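You operate a simulated robot arm through the tools that you are given. There is no shell and no other tool. Be economical: measure what you need, move in short steps, check, and stop when the job is done.

You run a simulated robot arm. Do the job below in one go: nothing can be reset, and whatever is moved stays where it is left.

JOB
Put things in order on the dressing table top. At the end: the pink sponge stands where the clear travel jar stood; the brown belt from the dressing table top is on the grey coaster; the clear travel jar is on the silver dish; the red tin (marked "CEDAR BALLS") stands where the pink sponge stood; whatever was shut is shut again. Leave all else as you found it, and nothing knocked over.
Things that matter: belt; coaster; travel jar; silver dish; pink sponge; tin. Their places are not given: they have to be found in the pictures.

It is judged by the outcome, as a careful person would: the job done as asked, and still so three seconds after it is handed in. It fails if anything else is knocked over, pushed out of place, dropped, spilled or broken.

ROBOT AND FRAMES
A 6-joint arm with a two-finger parallel gripper, fixed in place. Base frame: the origin is at the foot of the arm, x ahead of it, y to its left, z up; the work surface is at about z = 760. Readings come in mm, degrees, newtons and seconds.
With the tool pointing down near the work surface it reaches from about 260 to 680 mm from the base axis. Its first joint turns from -66.0 to 66.0 degrees. Payload 2.9 kg.
Tool frame: the origin (TCP) lies between the finger pads and is the grasp point; the fingertips stand 30 mm ahead of it; z points along the fingers, y is the line along which they close. Largest opening 110 mm; finger width 20, thickness 10; the body of the gripper, 48 by 112 mm, starts 55 mm behind the TCP.
Orientation is that of the tool frame in the base frame, as a unit quaternion [w, x, y, z]. With the fingers straight down and closing along the base's y, the tool's x points along the base's -x, its y along +y and its z along -z.

CONTROLS
- The arm moves only by the tool move_arm. Its argument "increments" is a list of rows, each an object (a shift or turn left out is 0, a gripper value left out holds the last) with "translation": the shift along the tool's x, y, z in mm, a list of three; "dr": the turn, a rotation vector about the tool's x, y, z in degrees, a list of three; "claw": the gripper command, from -1 (fully open) to 1 (shut), values between in proportion. In form: [{"translation": [dx, dy, dz], "dr": [rx, ry, rz], "claw": claw}, ...]. A call has 1 to 20 rows; each row is the pose to reach, as a shift and turn from the pose commanded when the call began, along the tool's axes at that moment. A row lasts 0.2 s, in which the tool goes at most 50 mm and 8.6 degrees; a call with a longer step from one row to the next is refused whole, and so is a gripper value outside its range. A pose out of reach is approached as far as the arm can. The call stops where the force on the tool passes 40 N (or 10 N more than at its start, if that is more) or the arm is blocked; 0.2 s more then pass. The fingers move at their own pace (about 108 mm/s each) and stop on an object; they squeeze with about 40 N. The grip force told is the motor's: it shows also when the fingers shut on nothing. Time passes only in rows, and 0.2 s behind the last, so rows that repeat a pose let the fingers close. The reply holds the time, the measured pose of the TCP, the force on the tool along the base axes, the opening and the grip force, in the units named above and with some noise.
- Cameras (640 x 400 px; columns grow to the right, rows downward): "scene" is fixed at [59.1, 426.5, 1368.6]; the picture's right is [-0.89, -0.45, 0.00], its down [-0.31, 0.62, -0.72] and it looks along [0.32, -0.64, -0.69] (base axes); focal length 335 px, centre (320, 200). "wrist" rides on the gripper at [72, 17, -103] in the tool frame; the picture's right is [-0.23, 0.97, 0.00], its down [-0.76, -0.18, -0.62] and it looks along [-0.61, -0.14, 0.78] (tool axes); focal length 222 px, centre (320, 200).
- snapshot(camera): a new picture of that camera. It takes no simulated time.
- locate(camera, pixels): for up to 12 pixels [column, row] of the newest picture of that camera ("zoom" is the newest enlarged one), the place [x, y, z] in the base frame of the surface seen there, good to about 2 mm. It takes no simulated time.
- enlarge(camera, box): a new picture of the part [left, top, right, bottom] of that camera's present view, enlarged. It takes no simulated time.
- job_done(): hands the job in; it is judged then, once.

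Go step by step. Measure first, check grasps and placings, and put right what went wrong. The budget is 80 turns and 46 pictures, counting those below and the enlarged ones. Unless the task says otherwise, let go and move clear before handing in, and close with one line.

The tools are called after "Request:" as name(argument=value, ...) on one line, values as JSON. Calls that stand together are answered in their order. move_arm: Moves the arm, as the interface text tells. Its arguments: {"type":"object","properties":{"increments":{"type":"array","items":{"type":"object","properties":{"translation":{"type":"array","items":{"type":"number"}},"dr":{"type":"array","items":{"type":"number"}},"claw":{"type":"number"}}}}},"required":["increments"]} The other tools are called the same way: snapshot (camera) takes a picture; locate (camera, pixels) gives the place of the surface under pixels of a picture; enlarge (camera, box) takes an enlarged picture of a part of a camera's view; job_done () hands the job in.

At the start:

```text
time_s: 0.0
tcp_pos: [494.4, -25.8, 1055.4]
ee_rot: [0.0, 0.0, 1.0, 0.0]
wrist_force: [0.0, 0.4, 0.2]
grip_width: 110.0
finger_force: 0.1
```

scene: 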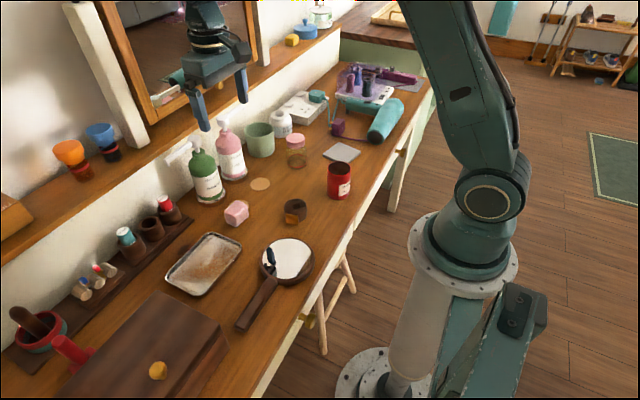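
wrist: 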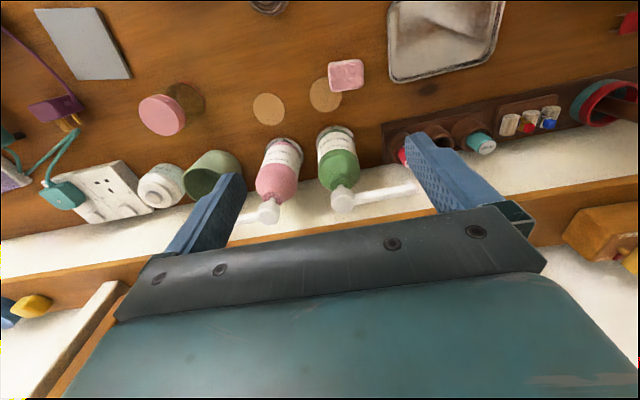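

The scene shows the sponge near (236,213), a jar with a pink lid near (296,150), the red tin at (339,180), a grey coaster at (341,152), a tray at (203,264), and a rolled brown belt at (295,210). I'll enlarge both areas to confirm these.

Request:
enlarge(camera="scene", box=[160, 100, 400, 250])

Request:
enlarge(camera="scene", box=[0, 190, 330, 396])

Request:
locate(camera="scene", pixels=[[236, 208], [296, 138], [297, 160], [339, 167], [341, 152], [203, 264], [295, 203], [295, 212], [260, 184], [290, 258], [345, 190], [236, 222]])

```text
2.67 times, centred on (280, 175) of scene
```

zoom: 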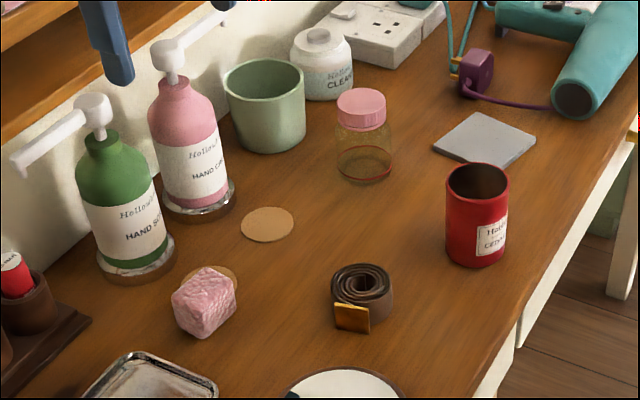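

```text
1.94 times, centred on (165, 293) of scene
```

zoom: 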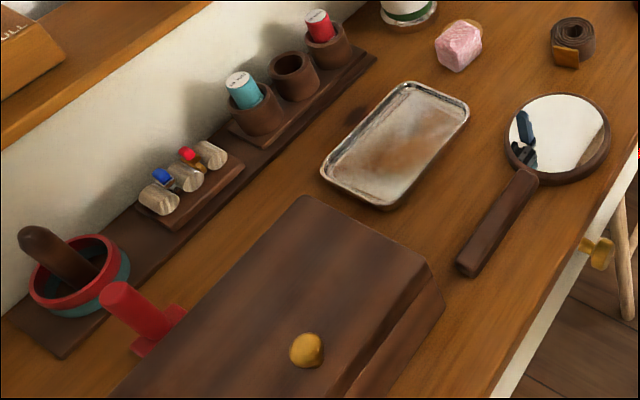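

```text
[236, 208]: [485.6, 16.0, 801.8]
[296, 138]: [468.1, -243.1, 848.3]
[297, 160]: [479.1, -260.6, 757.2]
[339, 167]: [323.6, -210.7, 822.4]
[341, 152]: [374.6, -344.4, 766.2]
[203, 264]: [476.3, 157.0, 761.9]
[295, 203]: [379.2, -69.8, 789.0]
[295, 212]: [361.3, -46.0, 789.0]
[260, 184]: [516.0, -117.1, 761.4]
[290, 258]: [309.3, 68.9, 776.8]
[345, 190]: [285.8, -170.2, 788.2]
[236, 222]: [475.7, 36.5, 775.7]
```

The objects are identified. Next I need precise outlines, so I'll enlarge the middle area and measure.

Request:
enlarge(camera="scene", box=[210, 120, 370, 220])

Request:
snapshot(camera="wrist")

Request:
locate(camera="wrist", pixels=[[332, 65], [362, 64], [363, 88], [332, 88], [320, 105], [268, 108], [141, 108], [184, 115], [160, 98], [163, 134], [36, 10], [95, 8]])

Request:
locate(camera="wrist", pixels=[[130, 76], [70, 78], [162, 116], [346, 75], [325, 100], [313, 90], [392, 75], [490, 60], [505, 3], [390, 5], [440, 40], [268, 4]])

```text
4.00 times, centred on (290, 170) of scene
```

zoom: 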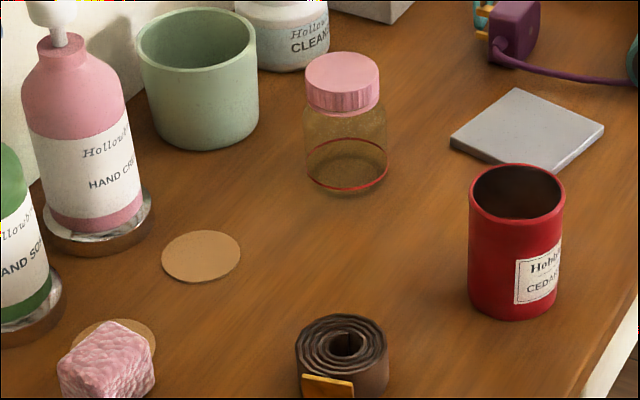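

```text
40 pictures are left
```

wrist: 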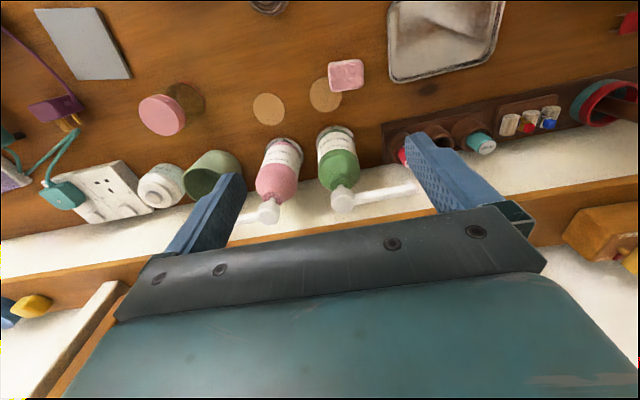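

```text
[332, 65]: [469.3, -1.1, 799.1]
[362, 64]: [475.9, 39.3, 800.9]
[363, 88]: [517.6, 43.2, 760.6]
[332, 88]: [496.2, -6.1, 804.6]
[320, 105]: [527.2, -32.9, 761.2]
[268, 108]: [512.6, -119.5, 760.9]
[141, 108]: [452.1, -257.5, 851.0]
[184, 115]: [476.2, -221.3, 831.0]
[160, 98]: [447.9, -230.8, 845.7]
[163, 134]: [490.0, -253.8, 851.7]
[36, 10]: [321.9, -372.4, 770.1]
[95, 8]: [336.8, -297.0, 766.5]
```

```text
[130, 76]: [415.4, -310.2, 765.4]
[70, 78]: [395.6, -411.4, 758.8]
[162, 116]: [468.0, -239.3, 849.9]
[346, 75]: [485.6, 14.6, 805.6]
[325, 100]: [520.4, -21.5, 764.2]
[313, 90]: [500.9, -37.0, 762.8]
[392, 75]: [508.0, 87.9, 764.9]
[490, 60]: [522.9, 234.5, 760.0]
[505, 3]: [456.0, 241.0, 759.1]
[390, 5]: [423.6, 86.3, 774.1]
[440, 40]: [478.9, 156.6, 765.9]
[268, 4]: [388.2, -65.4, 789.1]
```

The belt is at about (372,-58), top z 789. The sponge is at about (485,15), next to or overlapping a cork disc. I'll lower the arm for a closer wrist view of both.

Request:
move_arm(increments=[{"translation": [31, -10, 35]}, {"translation": [62, -20, 70]}, {"translation": [94, -30, 105]}, {"translation": [94, -30, 105]}])

Request:
snapshot(camera="wrist")

```text
time_s: 1.0
tcp_pos: [401.3, -55.6, 948.1]
ee_rot: [0.0, -0.001, 1.0, 0.0]
wrist_force: [-0.3, 0.5, 0.1]
grip_width: 110.1
finger_force: 0.0
```

```text
39 pictures are left
```

wrist: 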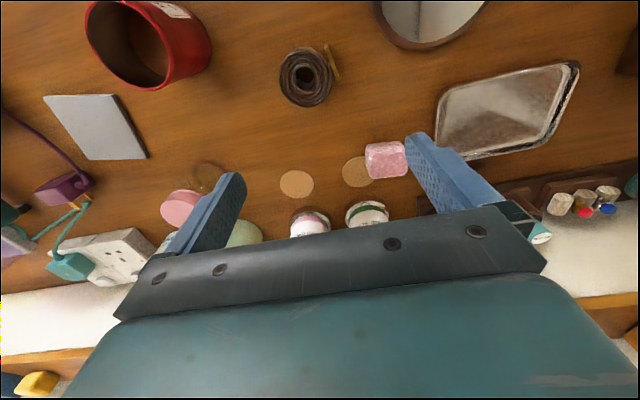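

The belt roll is at (306,77) with its buckle on the right at (330,62), and the tin is open and looks empty. I'll measure the belt, coaster, tin and sponge from this view.

Request:
locate(camera="wrist", pixels=[[306, 50], [306, 103], [281, 76], [326, 85], [326, 45], [339, 79], [332, 62], [293, 60], [306, 77], [282, 90], [325, 95], [315, 52]])

Request:
locate(camera="wrist", pixels=[[46, 98], [115, 96], [145, 156], [85, 157], [95, 120], [140, 45], [160, 80], [88, 20], [366, 145], [404, 144], [405, 165], [345, 172]])

```text
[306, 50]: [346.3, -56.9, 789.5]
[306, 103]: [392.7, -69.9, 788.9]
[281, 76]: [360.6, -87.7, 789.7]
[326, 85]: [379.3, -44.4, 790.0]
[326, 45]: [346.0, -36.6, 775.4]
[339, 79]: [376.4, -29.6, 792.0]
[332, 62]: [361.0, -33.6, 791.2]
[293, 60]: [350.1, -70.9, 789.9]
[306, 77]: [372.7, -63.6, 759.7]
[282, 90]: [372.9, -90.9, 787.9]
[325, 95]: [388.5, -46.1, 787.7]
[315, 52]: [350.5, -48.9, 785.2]
```

```text
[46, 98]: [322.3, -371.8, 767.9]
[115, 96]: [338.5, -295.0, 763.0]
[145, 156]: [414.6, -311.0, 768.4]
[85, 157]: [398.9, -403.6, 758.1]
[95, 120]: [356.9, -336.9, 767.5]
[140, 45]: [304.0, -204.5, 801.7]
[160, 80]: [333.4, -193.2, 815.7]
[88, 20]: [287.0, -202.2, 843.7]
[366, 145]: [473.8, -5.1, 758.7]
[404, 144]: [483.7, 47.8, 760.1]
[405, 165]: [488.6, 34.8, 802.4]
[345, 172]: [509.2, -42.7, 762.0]
```

The belt roll's centre is at about (370,-66) with radius 24, and the buckle is on the +y side. I'll turn the gripper 90° so it closes along x, clear of the buckle, and hover over the belt.

Request:
move_arm(increments=[{"translation": [3, -1, 8], "dr": [0, 0, 8]}, {"translation": [6, -2, 16], "dr": [0, 0, 16]}, {"translation": [9, -3, 24], "dr": [0, 0, 24]}, {"translation": [12, -4, 32], "dr": [0, 0, 32]}, {"translation": [15, -5, 40], "dr": [0, 0, 40]}, {"translation": [18, -6, 48], "dr": [0, 0, 48]}, {"translation": [21, -7, 56], "dr": [0, 0, 56]}, {"translation": [24, -8, 64], "dr": [0, 0, 64]}, {"translation": [27, -9, 72], "dr": [0, 0, 72]}, {"translation": [31, -10, 80], "dr": [0, 0, 80]}, {"translation": [31, -10, 88], "dr": [0, 0, 86]}, {"translation": [31, -10, 92], "dr": [0, 0, 90], "claw": -0.3}, {"translation": [31, -10, 92], "dr": [0, 0, 90], "claw": -0.3}])

Request:
snapshot(camera="wrist")

```text
time_s: 3.8
tcp_pos: [368.4, -63.7, 858.2]
ee_rot: [0.0, 0.707, 0.707, 0.0]
wrist_force: [-0.3, 0.1, -0.1]
grip_width: 71.5
finger_force: 0.1
```

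```text
38 pictures are left
```

wrist: 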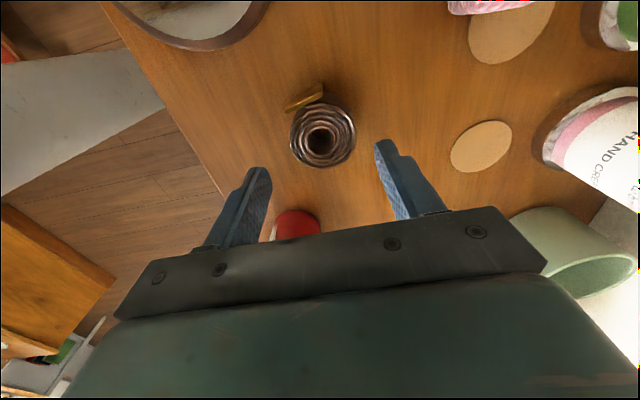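

The belt sits between the fingers at (322,135). I'll descend, close and lift.

Request:
move_arm(increments=[{"translation": [-2, 1, 30], "claw": -0.3}, {"translation": [-2, 1, 50], "claw": -0.3}, {"translation": [-2, 1, 63], "claw": -0.3}, {"translation": [-2, 1, 63], "claw": 1}, {"translation": [-2, 1, 63], "claw": 1}, {"translation": [-2, 1, 63], "claw": 1}])

```text
time_s: 5.2
tcp_pos: [368.7, -66.0, 795.2]
ee_rot: [0.0, 0.707, 0.707, 0.0]
wrist_force: [0.1, 1.8, 4.4]
grip_width: 60.5
finger_force: 40.5
```

The fingers have gripped at 60 mm with 40 N. I'll lift and check.

Request:
move_arm(increments=[{"translation": [0, 0, -15]}, {"translation": [0, 0, -50]}, {"translation": [0, 0, -90]}, {"translation": [0, 0, -130]}, {"translation": [0, 0, -130]}])

Request:
snapshot(camera="wrist")

Request:
enlarge(camera="scene", box=[160, 80, 400, 230])

```text
time_s: 6.4
tcp_pos: [370.4, -66.8, 924.9]
ee_rot: [0.0, 0.707, 0.707, 0.0]
wrist_force: [0.6, 0.0, -0.7]
grip_width: 60.2
finger_force: 40.9
```

```text
37 pictures are left
```

wrist: 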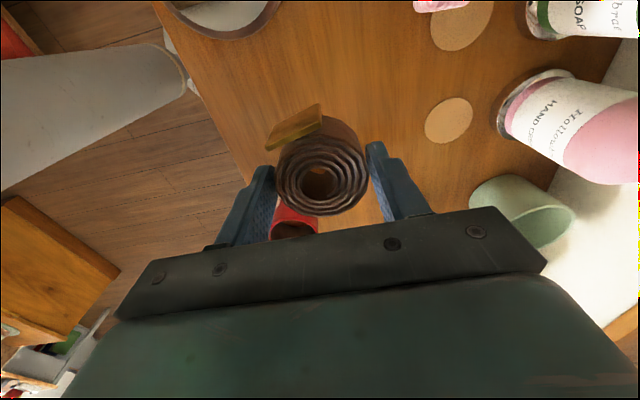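

```text
2.67 times, centred on (280, 155) of scene
```

zoom: 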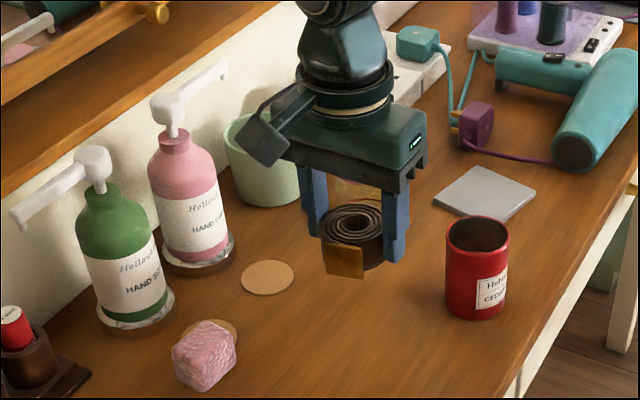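

The belt is held cleanly with its buckle toward +y. I'll carry it at height to above the coaster centre, around (368,-343).

Request:
move_arm(increments=[{"translation": [-40, 0, 0]}, {"translation": [-80, 0, 0]}, {"translation": [-120, 0, 0]}, {"translation": [-160, 0, 0]}, {"translation": [-200, 0, 0]}, {"translation": [-240, -1, 0]}, {"translation": [-276, -2, 0]}, {"translation": [-276, -2, 30]}, {"translation": [-276, -2, 60]}, {"translation": [-276, -2, 60]}])

Request:
snapshot(camera="wrist")

Request:
enlarge(camera="scene", box=[240, 60, 440, 185])

```text
time_s: 8.6
tcp_pos: [365.6, -343.2, 861.9]
ee_rot: [0.0, 0.707, 0.707, 0.001]
wrist_force: [0.3, 0.2, -1.0]
grip_width: 60.5
finger_force: 39.5
```

```text
35 pictures are left
```

wrist: 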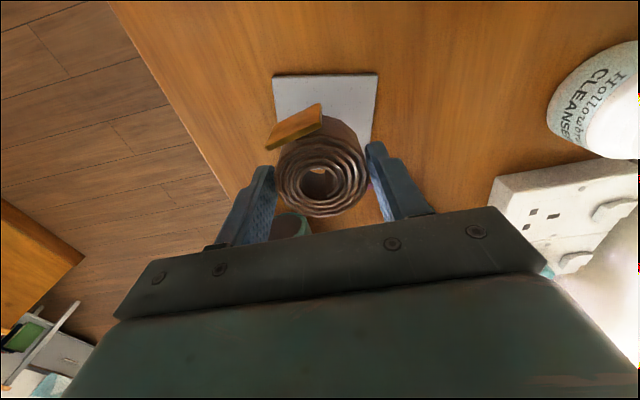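

```text
3.20 times, centred on (340, 122) of scene
```

zoom: 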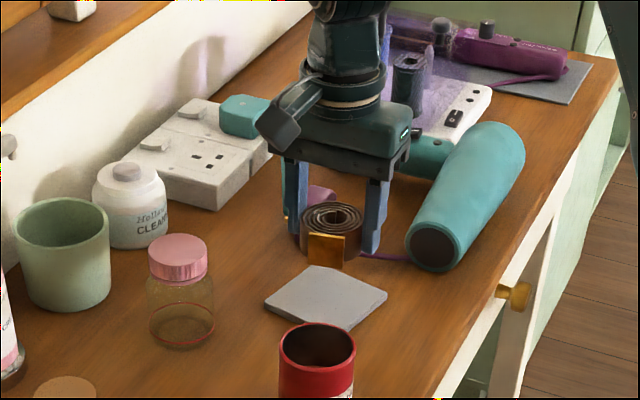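

The belt hovers over the coaster. I'll check clearance to the dryer and the plug, and re-check the coaster corners.

Request:
locate(camera="zoom", pixels=[[432, 245], [412, 235], [264, 299], [347, 330], [386, 292], [312, 266], [322, 190], [375, 255], [440, 215]])

Request:
locate(camera="wrist", pixels=[[274, 77], [377, 74], [372, 140], [280, 122], [290, 225]])

```text
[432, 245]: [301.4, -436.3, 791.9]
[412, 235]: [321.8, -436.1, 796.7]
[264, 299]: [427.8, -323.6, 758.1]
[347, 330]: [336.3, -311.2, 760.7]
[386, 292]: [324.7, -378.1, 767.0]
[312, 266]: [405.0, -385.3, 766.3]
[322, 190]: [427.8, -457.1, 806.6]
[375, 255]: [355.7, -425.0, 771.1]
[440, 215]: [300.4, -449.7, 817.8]
```

```text
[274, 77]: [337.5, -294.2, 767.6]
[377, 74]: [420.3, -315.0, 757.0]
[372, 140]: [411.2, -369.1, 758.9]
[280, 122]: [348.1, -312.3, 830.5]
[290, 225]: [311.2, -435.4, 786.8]
```

The coaster's centre is (370,-342) with its top at 767, and the dryer and plug are more than 60 mm clear. I'll lower to TCP z≈803, release gently and rise.

Request:
move_arm(increments=[{"translation": [0, 3, 25]}, {"translation": [0, 3, 45]}, {"translation": [0, 3, 55]}, {"translation": [0, 3, 59.5]}, {"translation": [0, 3, 59.5]}, {"translation": [0, 3, 59.5], "claw": -0.5}, {"translation": [0, 3, 59.5], "claw": -0.5}, {"translation": [0, 3, 30], "claw": -0.5}, {"translation": [0, 3, -10], "claw": -0.5}, {"translation": [0, 3, -50], "claw": -0.5}, {"translation": [0, 3, -90], "claw": -0.5}, {"translation": [0, 3, -90], "claw": -0.5}])

Request:
snapshot(camera="wrist")

```text
time_s: 11.2
tcp_pos: [370.4, -343.3, 957.2]
ee_rot: [0.0, 0.707, 0.707, 0.0]
wrist_force: [0.7, -0.2, 0.9]
grip_width: 82.5
finger_force: 0.0
```

```text
33 pictures are left
```

wrist: 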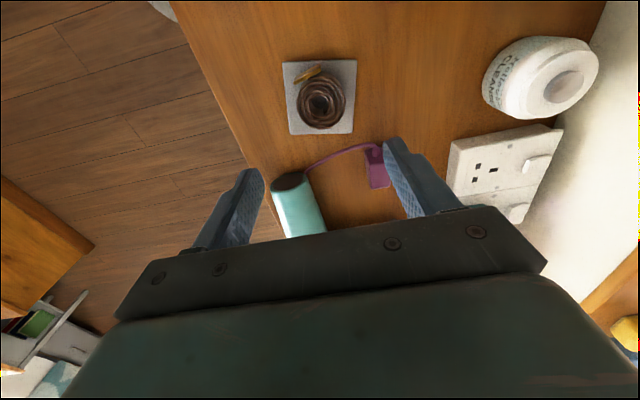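

The belt sits flat on the coaster at (320,98). Next is the jar, so I'll move above (468,-241) and open wide.

Request:
move_arm(increments=[{"translation": [25, 25, 0], "claw": -0.5}, {"translation": [50, 49, 0], "claw": -1}, {"translation": [75, 73, 0], "claw": -1}, {"translation": [102, 98, 0], "claw": -1}, {"translation": [102, 98, 0], "claw": -1}])

Request:
snapshot(camera="wrist")

Request:
enlarge(camera="scene", box=[200, 80, 400, 205])

```text
time_s: 12.4
tcp_pos: [468.5, -238.9, 954.7]
ee_rot: [0.0, 0.707, 0.707, 0.001]
wrist_force: [0.2, -0.1, 0.1]
grip_width: 110.0
finger_force: 0.0
```

```text
32 pictures are left
```

wrist: 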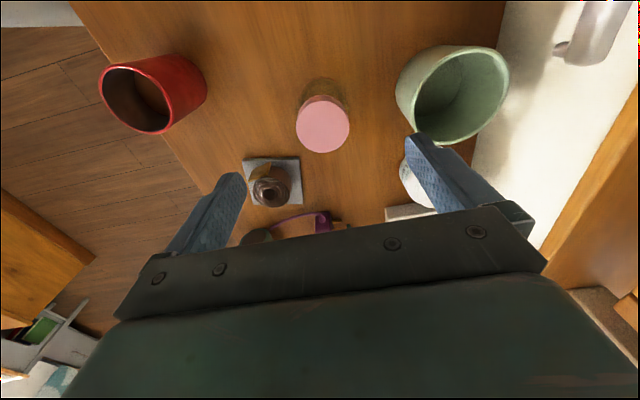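

```text
3.20 times, centred on (300, 142) of scene
```

zoom: 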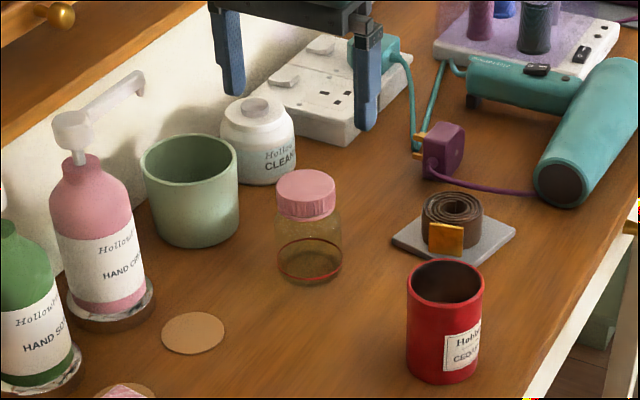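

Request:
locate(camera="wrist", pixels=[[299, 125], [346, 122], [322, 99], [324, 150], [323, 124], [400, 95], [425, 135], [410, 110], [103, 85], [204, 90], [152, 130], [150, 60]])

Request:
locate(camera="zoom", pixels=[[278, 262], [342, 262], [310, 284], [307, 243], [306, 185], [408, 275], [483, 275], [445, 384], [200, 245], [240, 165], [407, 355], [478, 360]])

```text
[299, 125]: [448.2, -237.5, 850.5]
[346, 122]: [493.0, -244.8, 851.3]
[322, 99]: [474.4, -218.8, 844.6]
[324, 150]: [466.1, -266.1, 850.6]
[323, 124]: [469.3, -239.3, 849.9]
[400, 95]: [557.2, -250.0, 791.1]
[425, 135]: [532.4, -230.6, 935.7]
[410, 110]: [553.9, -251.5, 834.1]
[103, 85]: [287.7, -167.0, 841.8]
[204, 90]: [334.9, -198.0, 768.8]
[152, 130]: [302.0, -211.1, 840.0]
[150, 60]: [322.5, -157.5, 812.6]
```

```text
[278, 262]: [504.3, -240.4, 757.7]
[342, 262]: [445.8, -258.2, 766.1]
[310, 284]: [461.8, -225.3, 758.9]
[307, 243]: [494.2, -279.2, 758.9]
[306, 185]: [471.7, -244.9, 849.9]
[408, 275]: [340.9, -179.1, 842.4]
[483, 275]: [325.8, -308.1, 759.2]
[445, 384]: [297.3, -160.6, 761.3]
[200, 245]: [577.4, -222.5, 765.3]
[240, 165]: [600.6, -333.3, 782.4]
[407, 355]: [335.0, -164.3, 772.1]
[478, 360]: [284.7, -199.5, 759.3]
```

The jar axis is at about (470,-242), lid top 850, and the cup edge is at x≈555, so there's room. I'll descend to z≈806 and grip the body.

Request:
move_arm(increments=[{"translation": [-3, 1.5, 35], "claw": -0.6}, {"translation": [-3, 1.5, 70], "claw": -0.6}, {"translation": [-3, 1.5, 105], "claw": -0.6}, {"translation": [-3, 1.5, 130], "claw": -0.6}, {"translation": [-3, 1.5, 148], "claw": -0.6}, {"translation": [-3, 1.5, 148], "claw": -0.6}, {"translation": [-3, 1.5, 148], "claw": 1}, {"translation": [-3, 1.5, 148], "claw": 1}, {"translation": [-3, 1.5, 148], "claw": 1}])

```text
time_s: 14.4
tcp_pos: [468.7, -243.4, 806.2]
ee_rot: [0.0, 0.707, 0.707, 0.001]
wrist_force: [-0.6, 0.0, -0.5]
grip_width: 59.5
finger_force: 39.8
```

The jar is gripped at 59.5 mm. I'll lift high, check, and measure the pump tops for path clearance.

Request:
move_arm(increments=[{"translation": [0, 0, -15]}, {"translation": [0, 0, -50]}, {"translation": [0, 0, -90]}, {"translation": [0, 0, -130]}, {"translation": [0, 0, -170]}, {"translation": [0, 0, -170]}])

Request:
snapshot(camera="scene")

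Request:
locate(camera="scene", pixels=[[197, 140], [225, 118], [168, 158], [200, 152], [236, 213], [220, 234], [168, 284], [198, 297], [241, 243], [203, 264], [240, 236], [212, 233]])

```text
time_s: 15.8
tcp_pos: [468.6, -241.1, 976.4]
ee_rot: [0.0, 0.707, 0.708, 0.001]
wrist_force: [0.1, -0.3, -1.0]
grip_width: 59.3
finger_force: 40.0
```

```text
30 pictures are left
```

scene: 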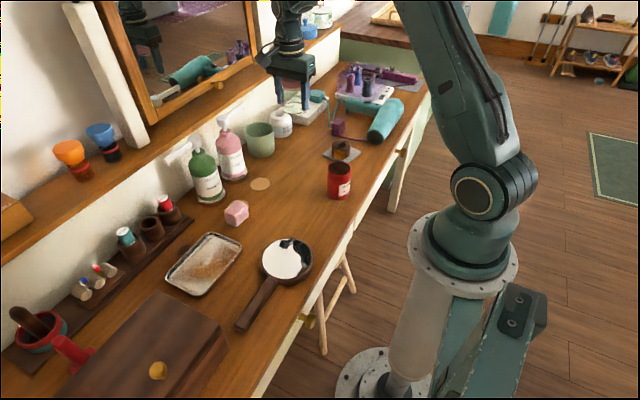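

```text
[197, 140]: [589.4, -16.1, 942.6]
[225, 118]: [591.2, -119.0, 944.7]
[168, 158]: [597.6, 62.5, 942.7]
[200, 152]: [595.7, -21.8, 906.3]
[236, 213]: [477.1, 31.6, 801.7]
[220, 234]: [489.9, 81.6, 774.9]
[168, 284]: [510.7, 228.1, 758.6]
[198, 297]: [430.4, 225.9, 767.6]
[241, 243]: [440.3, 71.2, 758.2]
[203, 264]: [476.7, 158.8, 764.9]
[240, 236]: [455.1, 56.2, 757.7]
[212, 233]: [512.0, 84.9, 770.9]
```

The pumps are at x≈590, clear of the path. The dish centre is at about (474,157). I'll carry the jar over the dish.

Request:
move_arm(increments=[{"translation": [40, 0, 0]}, {"translation": [85, 0, 0]}, {"translation": [130, 0, 0]}, {"translation": [175, 0, 0]}, {"translation": [220, 1, 0]}, {"translation": [265, 2, 0]}, {"translation": [310, 3, 0]}, {"translation": [355, 4, 0]}, {"translation": [398, 5, 0]}, {"translation": [398, 5, 40]}, {"translation": [398, 5, 80]}, {"translation": [398, 5, 110]}, {"translation": [398, 5, 110]}])

Request:
enlarge(camera="scene", box=[120, 160, 320, 310])

Request:
snapshot(camera="wrist")

```text
time_s: 18.6
tcp_pos: [473.9, 155.6, 866.9]
ee_rot: [0.0, 0.707, 0.707, 0.0]
wrist_force: [0.0, 0.4, -1.8]
grip_width: 59.7
finger_force: 39.5
```

```text
2.67 times, centred on (220, 235) of scene
```

zoom: 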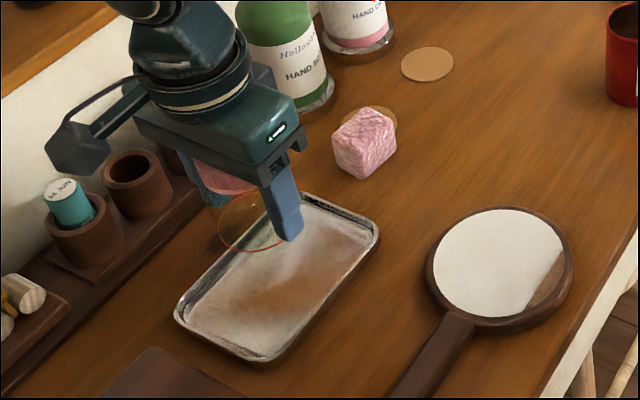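

```text
28 pictures are left
```

wrist: 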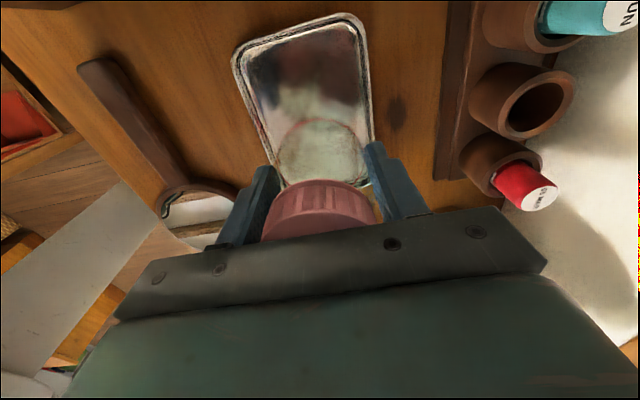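

The jar hangs over the dish. I'll check the dish extents and the rack's clearance before lowering.

Request:
locate(camera="wrist", pixels=[[237, 62], [360, 20], [375, 140], [278, 188], [300, 60], [330, 40], [475, 100], [525, 65], [470, 165], [440, 150]])

Request:
locate(camera="zoom", pixels=[[305, 193], [378, 232], [270, 362], [175, 318], [270, 300], [335, 235], [310, 215], [240, 320]])

```text
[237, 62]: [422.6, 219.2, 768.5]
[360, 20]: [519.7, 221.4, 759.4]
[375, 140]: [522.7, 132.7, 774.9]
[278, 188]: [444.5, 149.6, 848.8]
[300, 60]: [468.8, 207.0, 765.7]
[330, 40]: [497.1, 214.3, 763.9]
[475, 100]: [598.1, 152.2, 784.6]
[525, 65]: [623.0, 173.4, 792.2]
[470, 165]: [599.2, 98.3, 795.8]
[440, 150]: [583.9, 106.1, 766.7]
```

```text
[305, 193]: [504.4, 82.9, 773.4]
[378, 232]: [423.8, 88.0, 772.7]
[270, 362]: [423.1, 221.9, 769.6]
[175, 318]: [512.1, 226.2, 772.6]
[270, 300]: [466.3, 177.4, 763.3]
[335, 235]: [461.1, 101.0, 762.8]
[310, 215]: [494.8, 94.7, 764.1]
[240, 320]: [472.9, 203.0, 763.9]
```

The dish floor is z≈763.5, its centre (471,155), and there is no conflict with the rack. I'll lower to z≈810, release and rise.

Request:
move_arm(increments=[{"translation": [0, -2, 25]}, {"translation": [0, -2, 45]}, {"translation": [0, -2, 53]}, {"translation": [0, -2, 57]}, {"translation": [0, -2, 57]}, {"translation": [0, -2, 57], "claw": -0.5}, {"translation": [0, -2, 57], "claw": -0.5}, {"translation": [0, -2, 25], "claw": -0.5}, {"translation": [0, -2, -15], "claw": -0.5}, {"translation": [0, -2, -55], "claw": -0.5}, {"translation": [0, -2, -95], "claw": -0.5}, {"translation": [0, -2, -95], "claw": -0.5}])

Request:
snapshot(camera="wrist")

```text
time_s: 21.2
tcp_pos: [471.6, 154.4, 961.5]
ee_rot: [0.0, 0.707, 0.707, 0.001]
wrist_force: [0.1, 0.1, 0.8]
grip_width: 82.6
finger_force: 0.0
```

```text
27 pictures are left
```

wrist: 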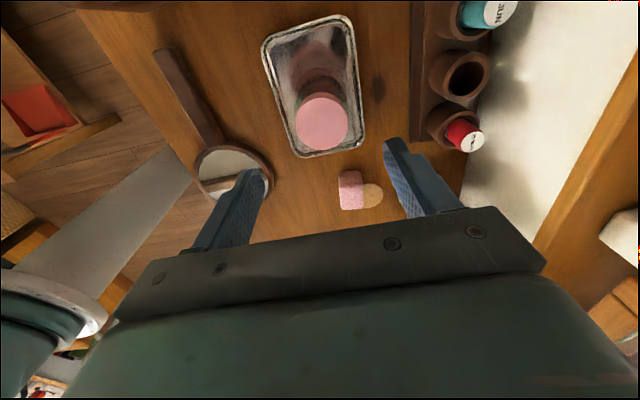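

The jar stands upright in the dish at (322,122). Next is the sponge, so I'll move above it for an overhead look.

Request:
move_arm(increments=[{"translation": [-45, 4, 0], "claw": -0.5}, {"translation": [-90, 8, 0], "claw": -0.5}, {"translation": [-135, 12, 25], "claw": -0.5}, {"translation": [-135, 12, 60], "claw": -0.5}, {"translation": [-135, 12, 60], "claw": -0.5}])

Request:
snapshot(camera="wrist")

Request:
enlarge(camera="wrist", box=[240, 20, 440, 145])

```text
refused: row 3 steps farther than a row can; nothing moved
```

```text
26 pictures are left
```

wrist: 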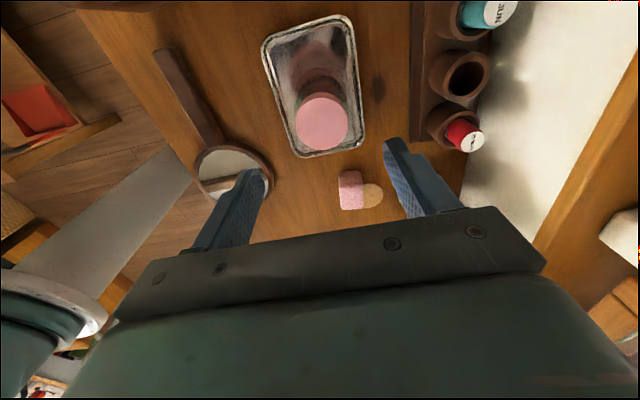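

```text
3.20 times, centred on (340, 82) of wrist
```

zoom: 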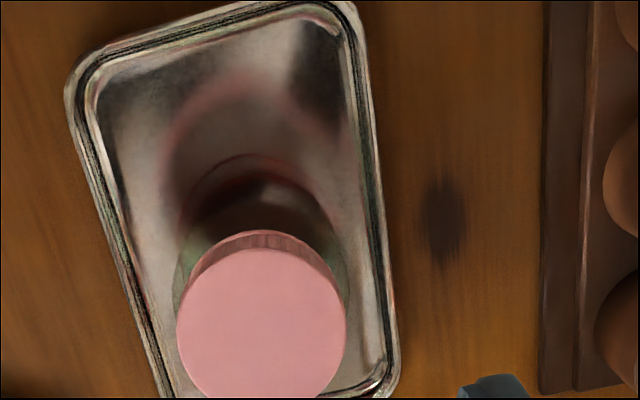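

The move was refused because one step was too long, so nothing moved. I'll repeat it with smaller steps.

Request:
move_arm(increments=[{"translation": [-45, 4, 0], "claw": -0.5}, {"translation": [-90, 8, 0], "claw": -0.5}, {"translation": [-135, 12, 10], "claw": -0.5}, {"translation": [-135, 12, 50], "claw": -0.5}, {"translation": [-135, 12, 50], "claw": -0.5}])

Request:
enlarge(camera="wrist", box=[240, 20, 440, 145])

```text
time_s: 22.4
tcp_pos: [485.5, 18.3, 912.7]
ee_rot: [0.001, 0.707, 0.707, 0.0]
wrist_force: [0.4, 0.3, -0.2]
grip_width: 82.3
finger_force: 0.0
```

```text
3.20 times, centred on (340, 82) of wrist
```

zoom: 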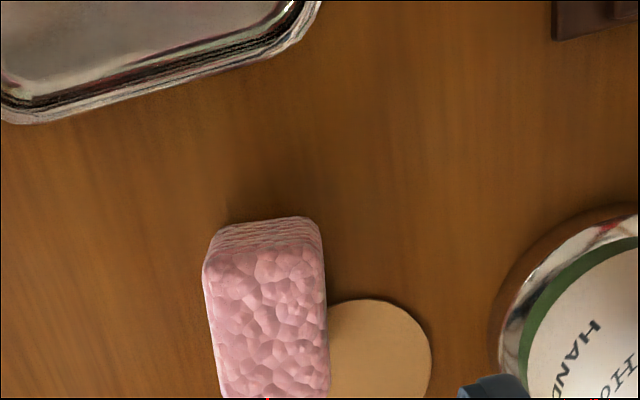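

The sponge sits beside the cork disc. I'll take a fuller crop and measure both.

Request:
enlarge(camera="wrist", box=[280, 80, 400, 180])

Request:
locate(camera="zoom", pixels=[[115, 105], [290, 85], [300, 330], [140, 340], [200, 215], [470, 215], [395, 145], [395, 310], [450, 160], [330, 280], [200, 50], [310, 145]])

```text
4.00 times, centred on (340, 130) of wrist
```

zoom: 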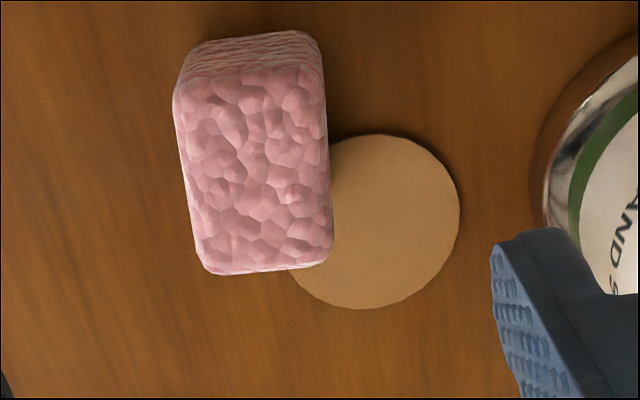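

```text
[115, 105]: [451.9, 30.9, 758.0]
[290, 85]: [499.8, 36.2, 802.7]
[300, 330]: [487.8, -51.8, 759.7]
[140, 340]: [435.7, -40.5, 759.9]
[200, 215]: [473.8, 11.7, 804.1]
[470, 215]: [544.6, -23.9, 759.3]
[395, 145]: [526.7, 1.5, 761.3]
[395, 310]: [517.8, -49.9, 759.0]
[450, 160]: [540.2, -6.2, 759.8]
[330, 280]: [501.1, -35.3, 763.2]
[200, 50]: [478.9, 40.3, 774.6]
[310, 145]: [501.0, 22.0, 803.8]
```

The sponge's centre is about (488,18), 32 by 39 mm, turned about 6°, top z 803. I'll grasp across its narrow side, clear of the disc.

Request:
move_arm(increments=[{"translation": [-0.6, 2.5, 35], "dr": [0, 0, 6], "claw": -0.1}, {"translation": [-0.6, 2.5, 70], "dr": [0, 0, 6], "claw": -0.1}, {"translation": [-0.6, 2.5, 100], "dr": [0, 0, 6], "claw": -0.1}, {"translation": [-0.6, 2.5, 115.5], "dr": [0, 0, 6], "claw": -0.1}, {"translation": [-0.6, 2.5, 115.5], "dr": [0, 0, 6], "claw": -0.1}, {"translation": [-0.6, 2.5, 115.5], "dr": [0, 0, 6], "claw": 1}, {"translation": [-0.6, 2.5, 115.5], "dr": [0, 0, 6], "claw": 1}, {"translation": [-0.6, 2.5, 115.5], "dr": [0, 0, 6], "claw": 1}])

```text
time_s: 24.2
tcp_pos: [487.7, 17.6, 795.9]
ee_rot: [-0.001, 0.743, 0.669, 0.0]
wrist_force: [-0.1, 1.2, -0.5]
grip_width: 34.9
finger_force: 40.4
```

The sponge is gripped at 35 mm, which matches its width. I'll lift and look at the spot underneath.

Request:
move_arm(increments=[{"translation": [0, 0, -15]}, {"translation": [0, 0, -50]}, {"translation": [0, 0, -90]}, {"translation": [0, 0, -130]}, {"translation": [0, 0, -130]}])

Request:
snapshot(camera="wrist")

Request:
enlarge(camera="scene", box=[180, 140, 300, 240])

```text
time_s: 25.4
tcp_pos: [487.9, 19.2, 926.9]
ee_rot: [-0.001, 0.743, 0.669, 0.0]
wrist_force: [-0.8, -0.6, 1.0]
grip_width: 34.8
finger_force: 39.9
```

```text
22 pictures are left
```

wrist: 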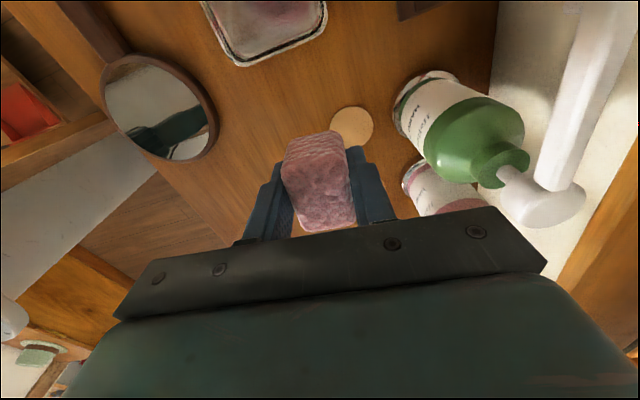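

```text
4.00 times, centred on (240, 190) of scene
```

zoom: 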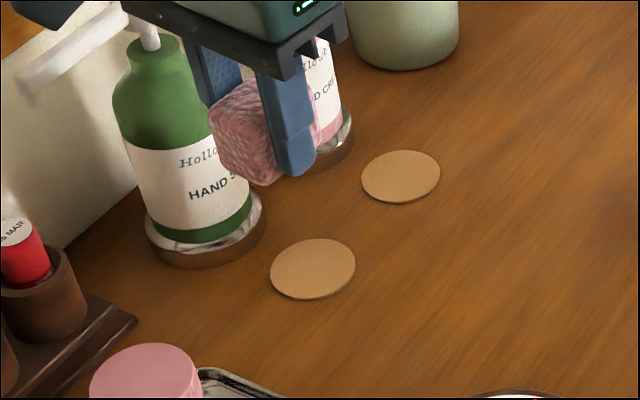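

Request:
locate(camera="zoom", pixels=[[272, 268], [354, 262], [313, 241], [313, 298], [313, 269], [334, 268], [298, 315], [361, 270]])

```text
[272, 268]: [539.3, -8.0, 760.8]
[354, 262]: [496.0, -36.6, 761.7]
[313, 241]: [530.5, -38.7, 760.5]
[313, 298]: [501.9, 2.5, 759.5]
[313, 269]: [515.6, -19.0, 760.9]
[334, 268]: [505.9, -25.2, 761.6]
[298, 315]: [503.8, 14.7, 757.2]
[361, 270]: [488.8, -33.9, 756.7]
```

The disc's centre is (516,-20), radius about 26 and about 1 mm thick. Now I'll carry the sponge to the jar's old place at (470,-242).

Request:
move_arm(increments=[{"translation": [-45, 1.6, 0]}, {"translation": [-90, 3.2, 0]}, {"translation": [-135, 4.8, 0]}, {"translation": [-180, 6.4, 0]}, {"translation": [-225, 8, 0]}, {"translation": [-261.6, 9.5, 0]}, {"translation": [-261.6, 9.5, 40]}, {"translation": [-261.6, 9.5, 80]}, {"translation": [-261.6, 9.5, 80]}])

Request:
snapshot(camera="wrist")

```text
time_s: 27.4
tcp_pos: [470.6, -244.0, 845.5]
ee_rot: [0.0, 0.743, 0.669, 0.0]
wrist_force: [0.1, 1.3, 0.3]
grip_width: 34.7
finger_force: 40.3
```

```text
20 pictures are left
```

wrist: 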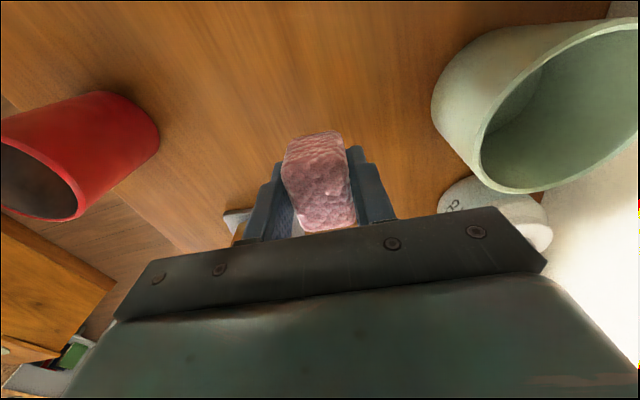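

It's positioned over the spot with the cup clear. I'll lower to z≈797, release and rise.

Request:
move_arm(increments=[{"translation": [2, 0, 25]}, {"translation": [2, 0, 42]}, {"translation": [2, 0, 49]}, {"translation": [2, 0, 49]}, {"translation": [2, 0, 49], "claw": -0.1}, {"translation": [2, 0, 49], "claw": -0.1}, {"translation": [2, 0, 20], "claw": -0.1}, {"translation": [2, 0, -20], "claw": -0.1}, {"translation": [2, 0, -60], "claw": -0.1}, {"translation": [2, 0, -100], "claw": -0.1}, {"translation": [2, 0, -100], "claw": -0.1}])

Request:
snapshot(camera="wrist")

Request:
enlarge(camera="scene", box=[230, 100, 390, 220])

Request:
locate(camera="zoom", pixels=[[395, 265], [480, 265], [432, 232], [440, 285], [430, 395], [393, 355], [470, 370], [265, 190]])

```text
time_s: 29.8
tcp_pos: [470.1, -241.7, 944.7]
ee_rot: [0.0, 0.743, 0.669, 0.0]
wrist_force: [-0.2, 0.1, 0.7]
grip_width: 60.6
finger_force: 0.1
```

```text
19 pictures are left
```

wrist: 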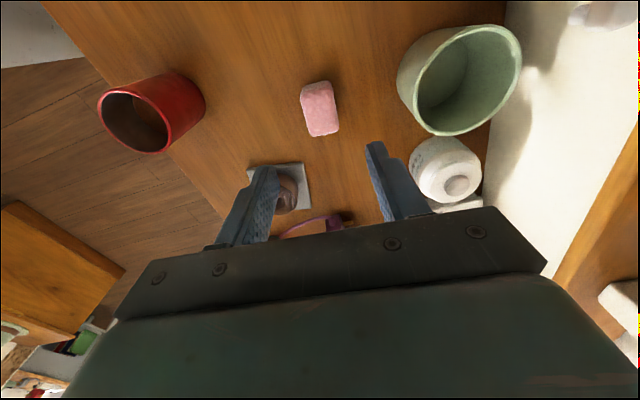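

```text
3.33 times, centred on (310, 160) of scene
```

zoom: 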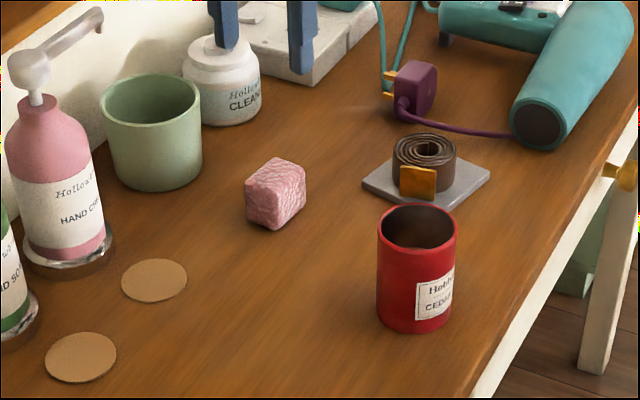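

```text
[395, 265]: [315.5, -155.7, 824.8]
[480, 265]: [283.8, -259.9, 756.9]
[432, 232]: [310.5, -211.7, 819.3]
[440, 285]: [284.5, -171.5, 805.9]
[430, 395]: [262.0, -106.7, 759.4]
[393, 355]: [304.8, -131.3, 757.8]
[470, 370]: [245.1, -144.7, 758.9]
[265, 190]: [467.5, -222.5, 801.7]
```

The sponge stands at the jar's old place. Now I'll move over the tin at about (305,-187) with the fingers wide open for measuring.

Request:
move_arm(increments=[{"translation": [10, -43, 0], "dr": [0, 0, -3], "claw": -1}, {"translation": [20, -86, 0], "dr": [0, 0, -6], "claw": -1}, {"translation": [30, -129, 0], "dr": [0, 0, -6], "claw": -1}, {"translation": [39, -172, 0], "dr": [0, 0, -6], "claw": -1}, {"translation": [39, -172, 0], "dr": [0, 0, -6], "claw": -1}])

Request:
snapshot(camera="wrist")

```text
time_s: 31.0
tcp_pos: [303.5, -182.2, 946.5]
ee_rot: [0.0, 0.707, 0.707, 0.0]
wrist_force: [0.2, 0.0, -0.5]
grip_width: 110.1
finger_force: 0.1
```

```text
17 pictures are left
```

wrist: 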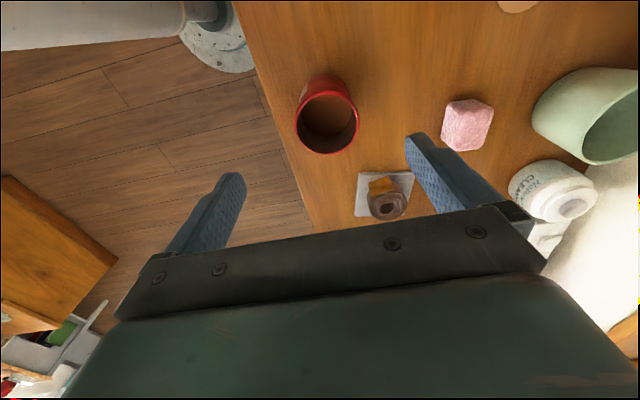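

Request:
enlarge(camera="wrist", box=[280, 60, 380, 160])

Request:
locate(camera="wrist", pixels=[[298, 122], [356, 118], [325, 93], [328, 152], [327, 120], [305, 145], [350, 143], [310, 99], [344, 98], [325, 80], [326, 110]])

```text
4.00 times, centred on (330, 110) of wrist
```

zoom: 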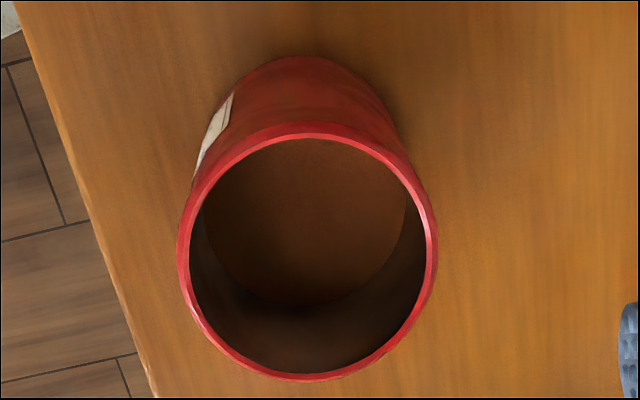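

```text
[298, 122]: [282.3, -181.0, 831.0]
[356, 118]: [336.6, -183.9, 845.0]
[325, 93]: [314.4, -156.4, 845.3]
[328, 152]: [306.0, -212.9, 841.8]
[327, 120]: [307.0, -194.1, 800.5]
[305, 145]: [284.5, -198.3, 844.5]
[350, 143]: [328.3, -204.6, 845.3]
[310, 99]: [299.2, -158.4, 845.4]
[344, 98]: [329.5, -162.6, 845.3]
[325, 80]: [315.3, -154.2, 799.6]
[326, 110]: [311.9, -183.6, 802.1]
```

The tin's axis is about (309,-184), radius 29, top 845. I'll descend to z≈803 and grip.

Request:
move_arm(increments=[{"translation": [-2, 5.5, 35], "claw": -1}, {"translation": [-2, 5.5, 70], "claw": -0.8}, {"translation": [-2, 5.5, 105], "claw": -0.8}, {"translation": [-2, 5.5, 130], "claw": -0.8}, {"translation": [-2, 5.5, 143.5], "claw": -0.8}, {"translation": [-2, 5.5, 143.5], "claw": -0.8}, {"translation": [-2, 5.5, 143.5], "claw": 1}, {"translation": [-2, 5.5, 143.5], "claw": 1}, {"translation": [-2, 5.5, 143.5], "claw": 1}])

```text
time_s: 33.0
tcp_pos: [307.9, -184.7, 804.0]
ee_rot: [0.0, 0.707, 0.708, -0.001]
wrist_force: [0.1, 0.2, -0.2]
grip_width: 59.0
finger_force: 39.1
```

The tin is gripped at 59 mm. I'll lift it, then carry it to near the sponge's old spot, aiming for (483,25) so it stands flat beside the disc.

Request:
move_arm(increments=[{"translation": [0, 0, -15]}, {"translation": [0, 0, -50]}, {"translation": [0, 0, -90]}, {"translation": [0, 0, -120]}, {"translation": [30, 25, -120]}, {"translation": [60, 50, -120]}, {"translation": [90, 75, -120]}, {"translation": [120, 100, -120]}, {"translation": [150, 125, -120]}, {"translation": [180, 150, -120]}, {"translation": [210, 175, -120]}, {"translation": [210, 175, -120]}, {"translation": [210, 175, -85]}, {"translation": [210, 175, -50]}, {"translation": [210, 175, -50]}])

Request:
snapshot(camera="wrist")

Request:
enlarge(camera="scene", box=[160, 130, 320, 250])

```text
time_s: 36.2
tcp_pos: [482.1, 23.6, 853.5]
ee_rot: [0.0, 0.707, 0.707, 0.0]
wrist_force: [0.5, -0.6, -0.9]
grip_width: 59.2
finger_force: 40.2
```

```text
15 pictures are left
```

wrist: 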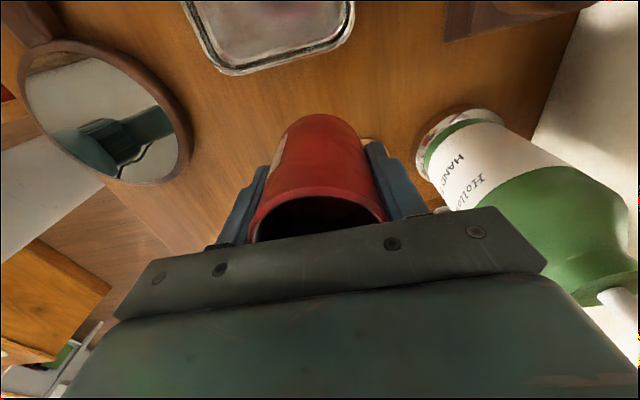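

```text
3.33 times, centred on (240, 190) of scene
```

zoom: 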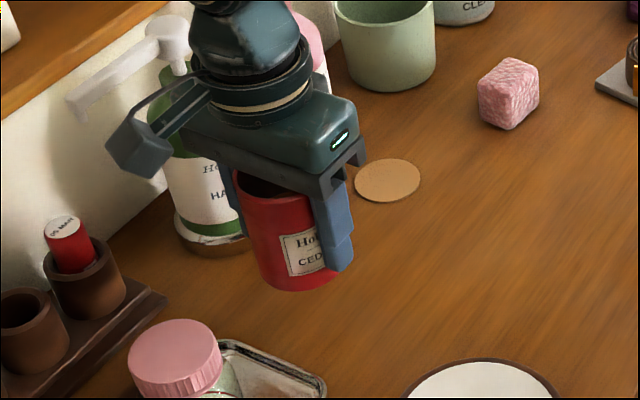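

The tin hangs upright over the spot, clear of the green bottle. I'll lower, release and rise.

Request:
move_arm(increments=[{"translation": [1, 1, 25]}, {"translation": [1, 1, 42]}, {"translation": [1, 1, 49.5]}, {"translation": [1, 1, 49.5]}, {"translation": [1, 1, 49.5], "claw": -0.4}, {"translation": [1, 1, 49.5], "claw": -0.4}, {"translation": [1, 1, 20], "claw": -0.4}, {"translation": [1, 1, -20], "claw": -0.4}, {"translation": [1, 1, -60], "claw": -0.4}, {"translation": [1, 1, -100], "claw": -0.4}, {"translation": [1, 1, -140], "claw": -0.4}, {"translation": [1, 1, -140], "claw": -0.4}])

Request:
snapshot(camera="wrist")

Request:
snapshot(camera="scene")

```text
time_s: 38.8
tcp_pos: [484.2, 26.3, 993.0]
ee_rot: [-0.001, 0.707, 0.708, 0.0]
wrist_force: [-0.1, 0.4, 0.2]
grip_width: 76.8
finger_force: 0.0
```

```text
13 pictures are left
```

wrist: 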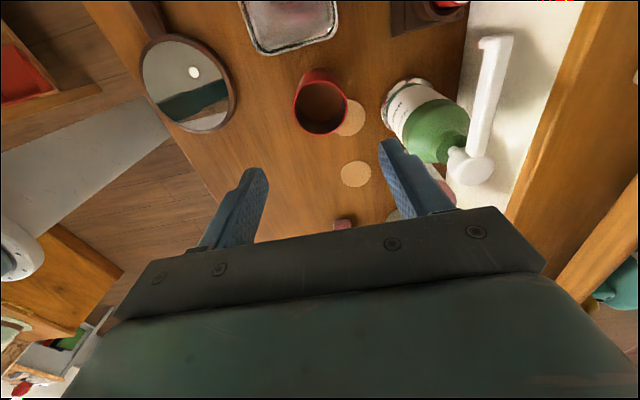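

```text
12 pictures are left
```

scene: 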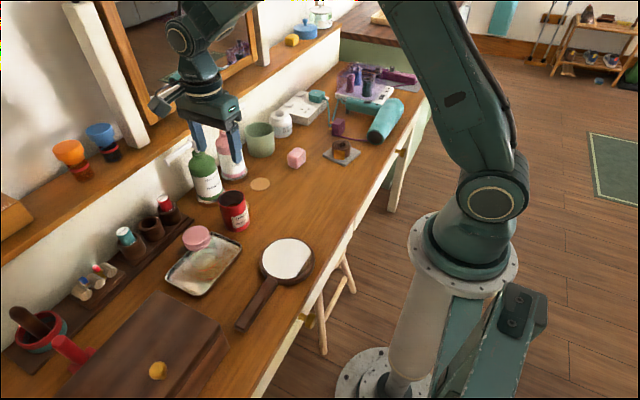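

Everything stands upright. I'll do one last position check on the tin rim, jar lid, sponge and belt.

Request:
locate(camera="scene", pixels=[[196, 236], [221, 197], [248, 198], [234, 230], [297, 153], [341, 146], [335, 149]])

Request:
enlarge(camera="scene", box=[150, 170, 310, 300])

```text
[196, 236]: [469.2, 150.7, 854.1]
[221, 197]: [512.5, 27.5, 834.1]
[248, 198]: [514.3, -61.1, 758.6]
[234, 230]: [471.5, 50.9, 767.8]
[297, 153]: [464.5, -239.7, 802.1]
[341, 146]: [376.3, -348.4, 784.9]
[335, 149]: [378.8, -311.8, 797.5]
```

```text
3.08 times, centred on (230, 235) of scene
```

zoom: 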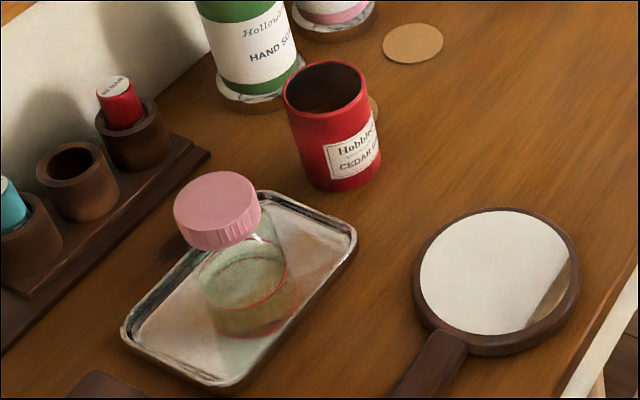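

The jar is in the dish, the tin stands flat at the sponge's old place, the sponge is at the jar's old place and the belt is on the coaster. The gripper is clear, so I'm handing in.

Request:
job_done()

```text
The job is handed in.
```

The job is handed in: the belt is on the coaster, the jar on the silver dish, the sponge where the jar stood, and the tin about 8 mm from the sponge's old centre so it clears the cork disc. Nothing was knocked over, and nothing shut was opened.
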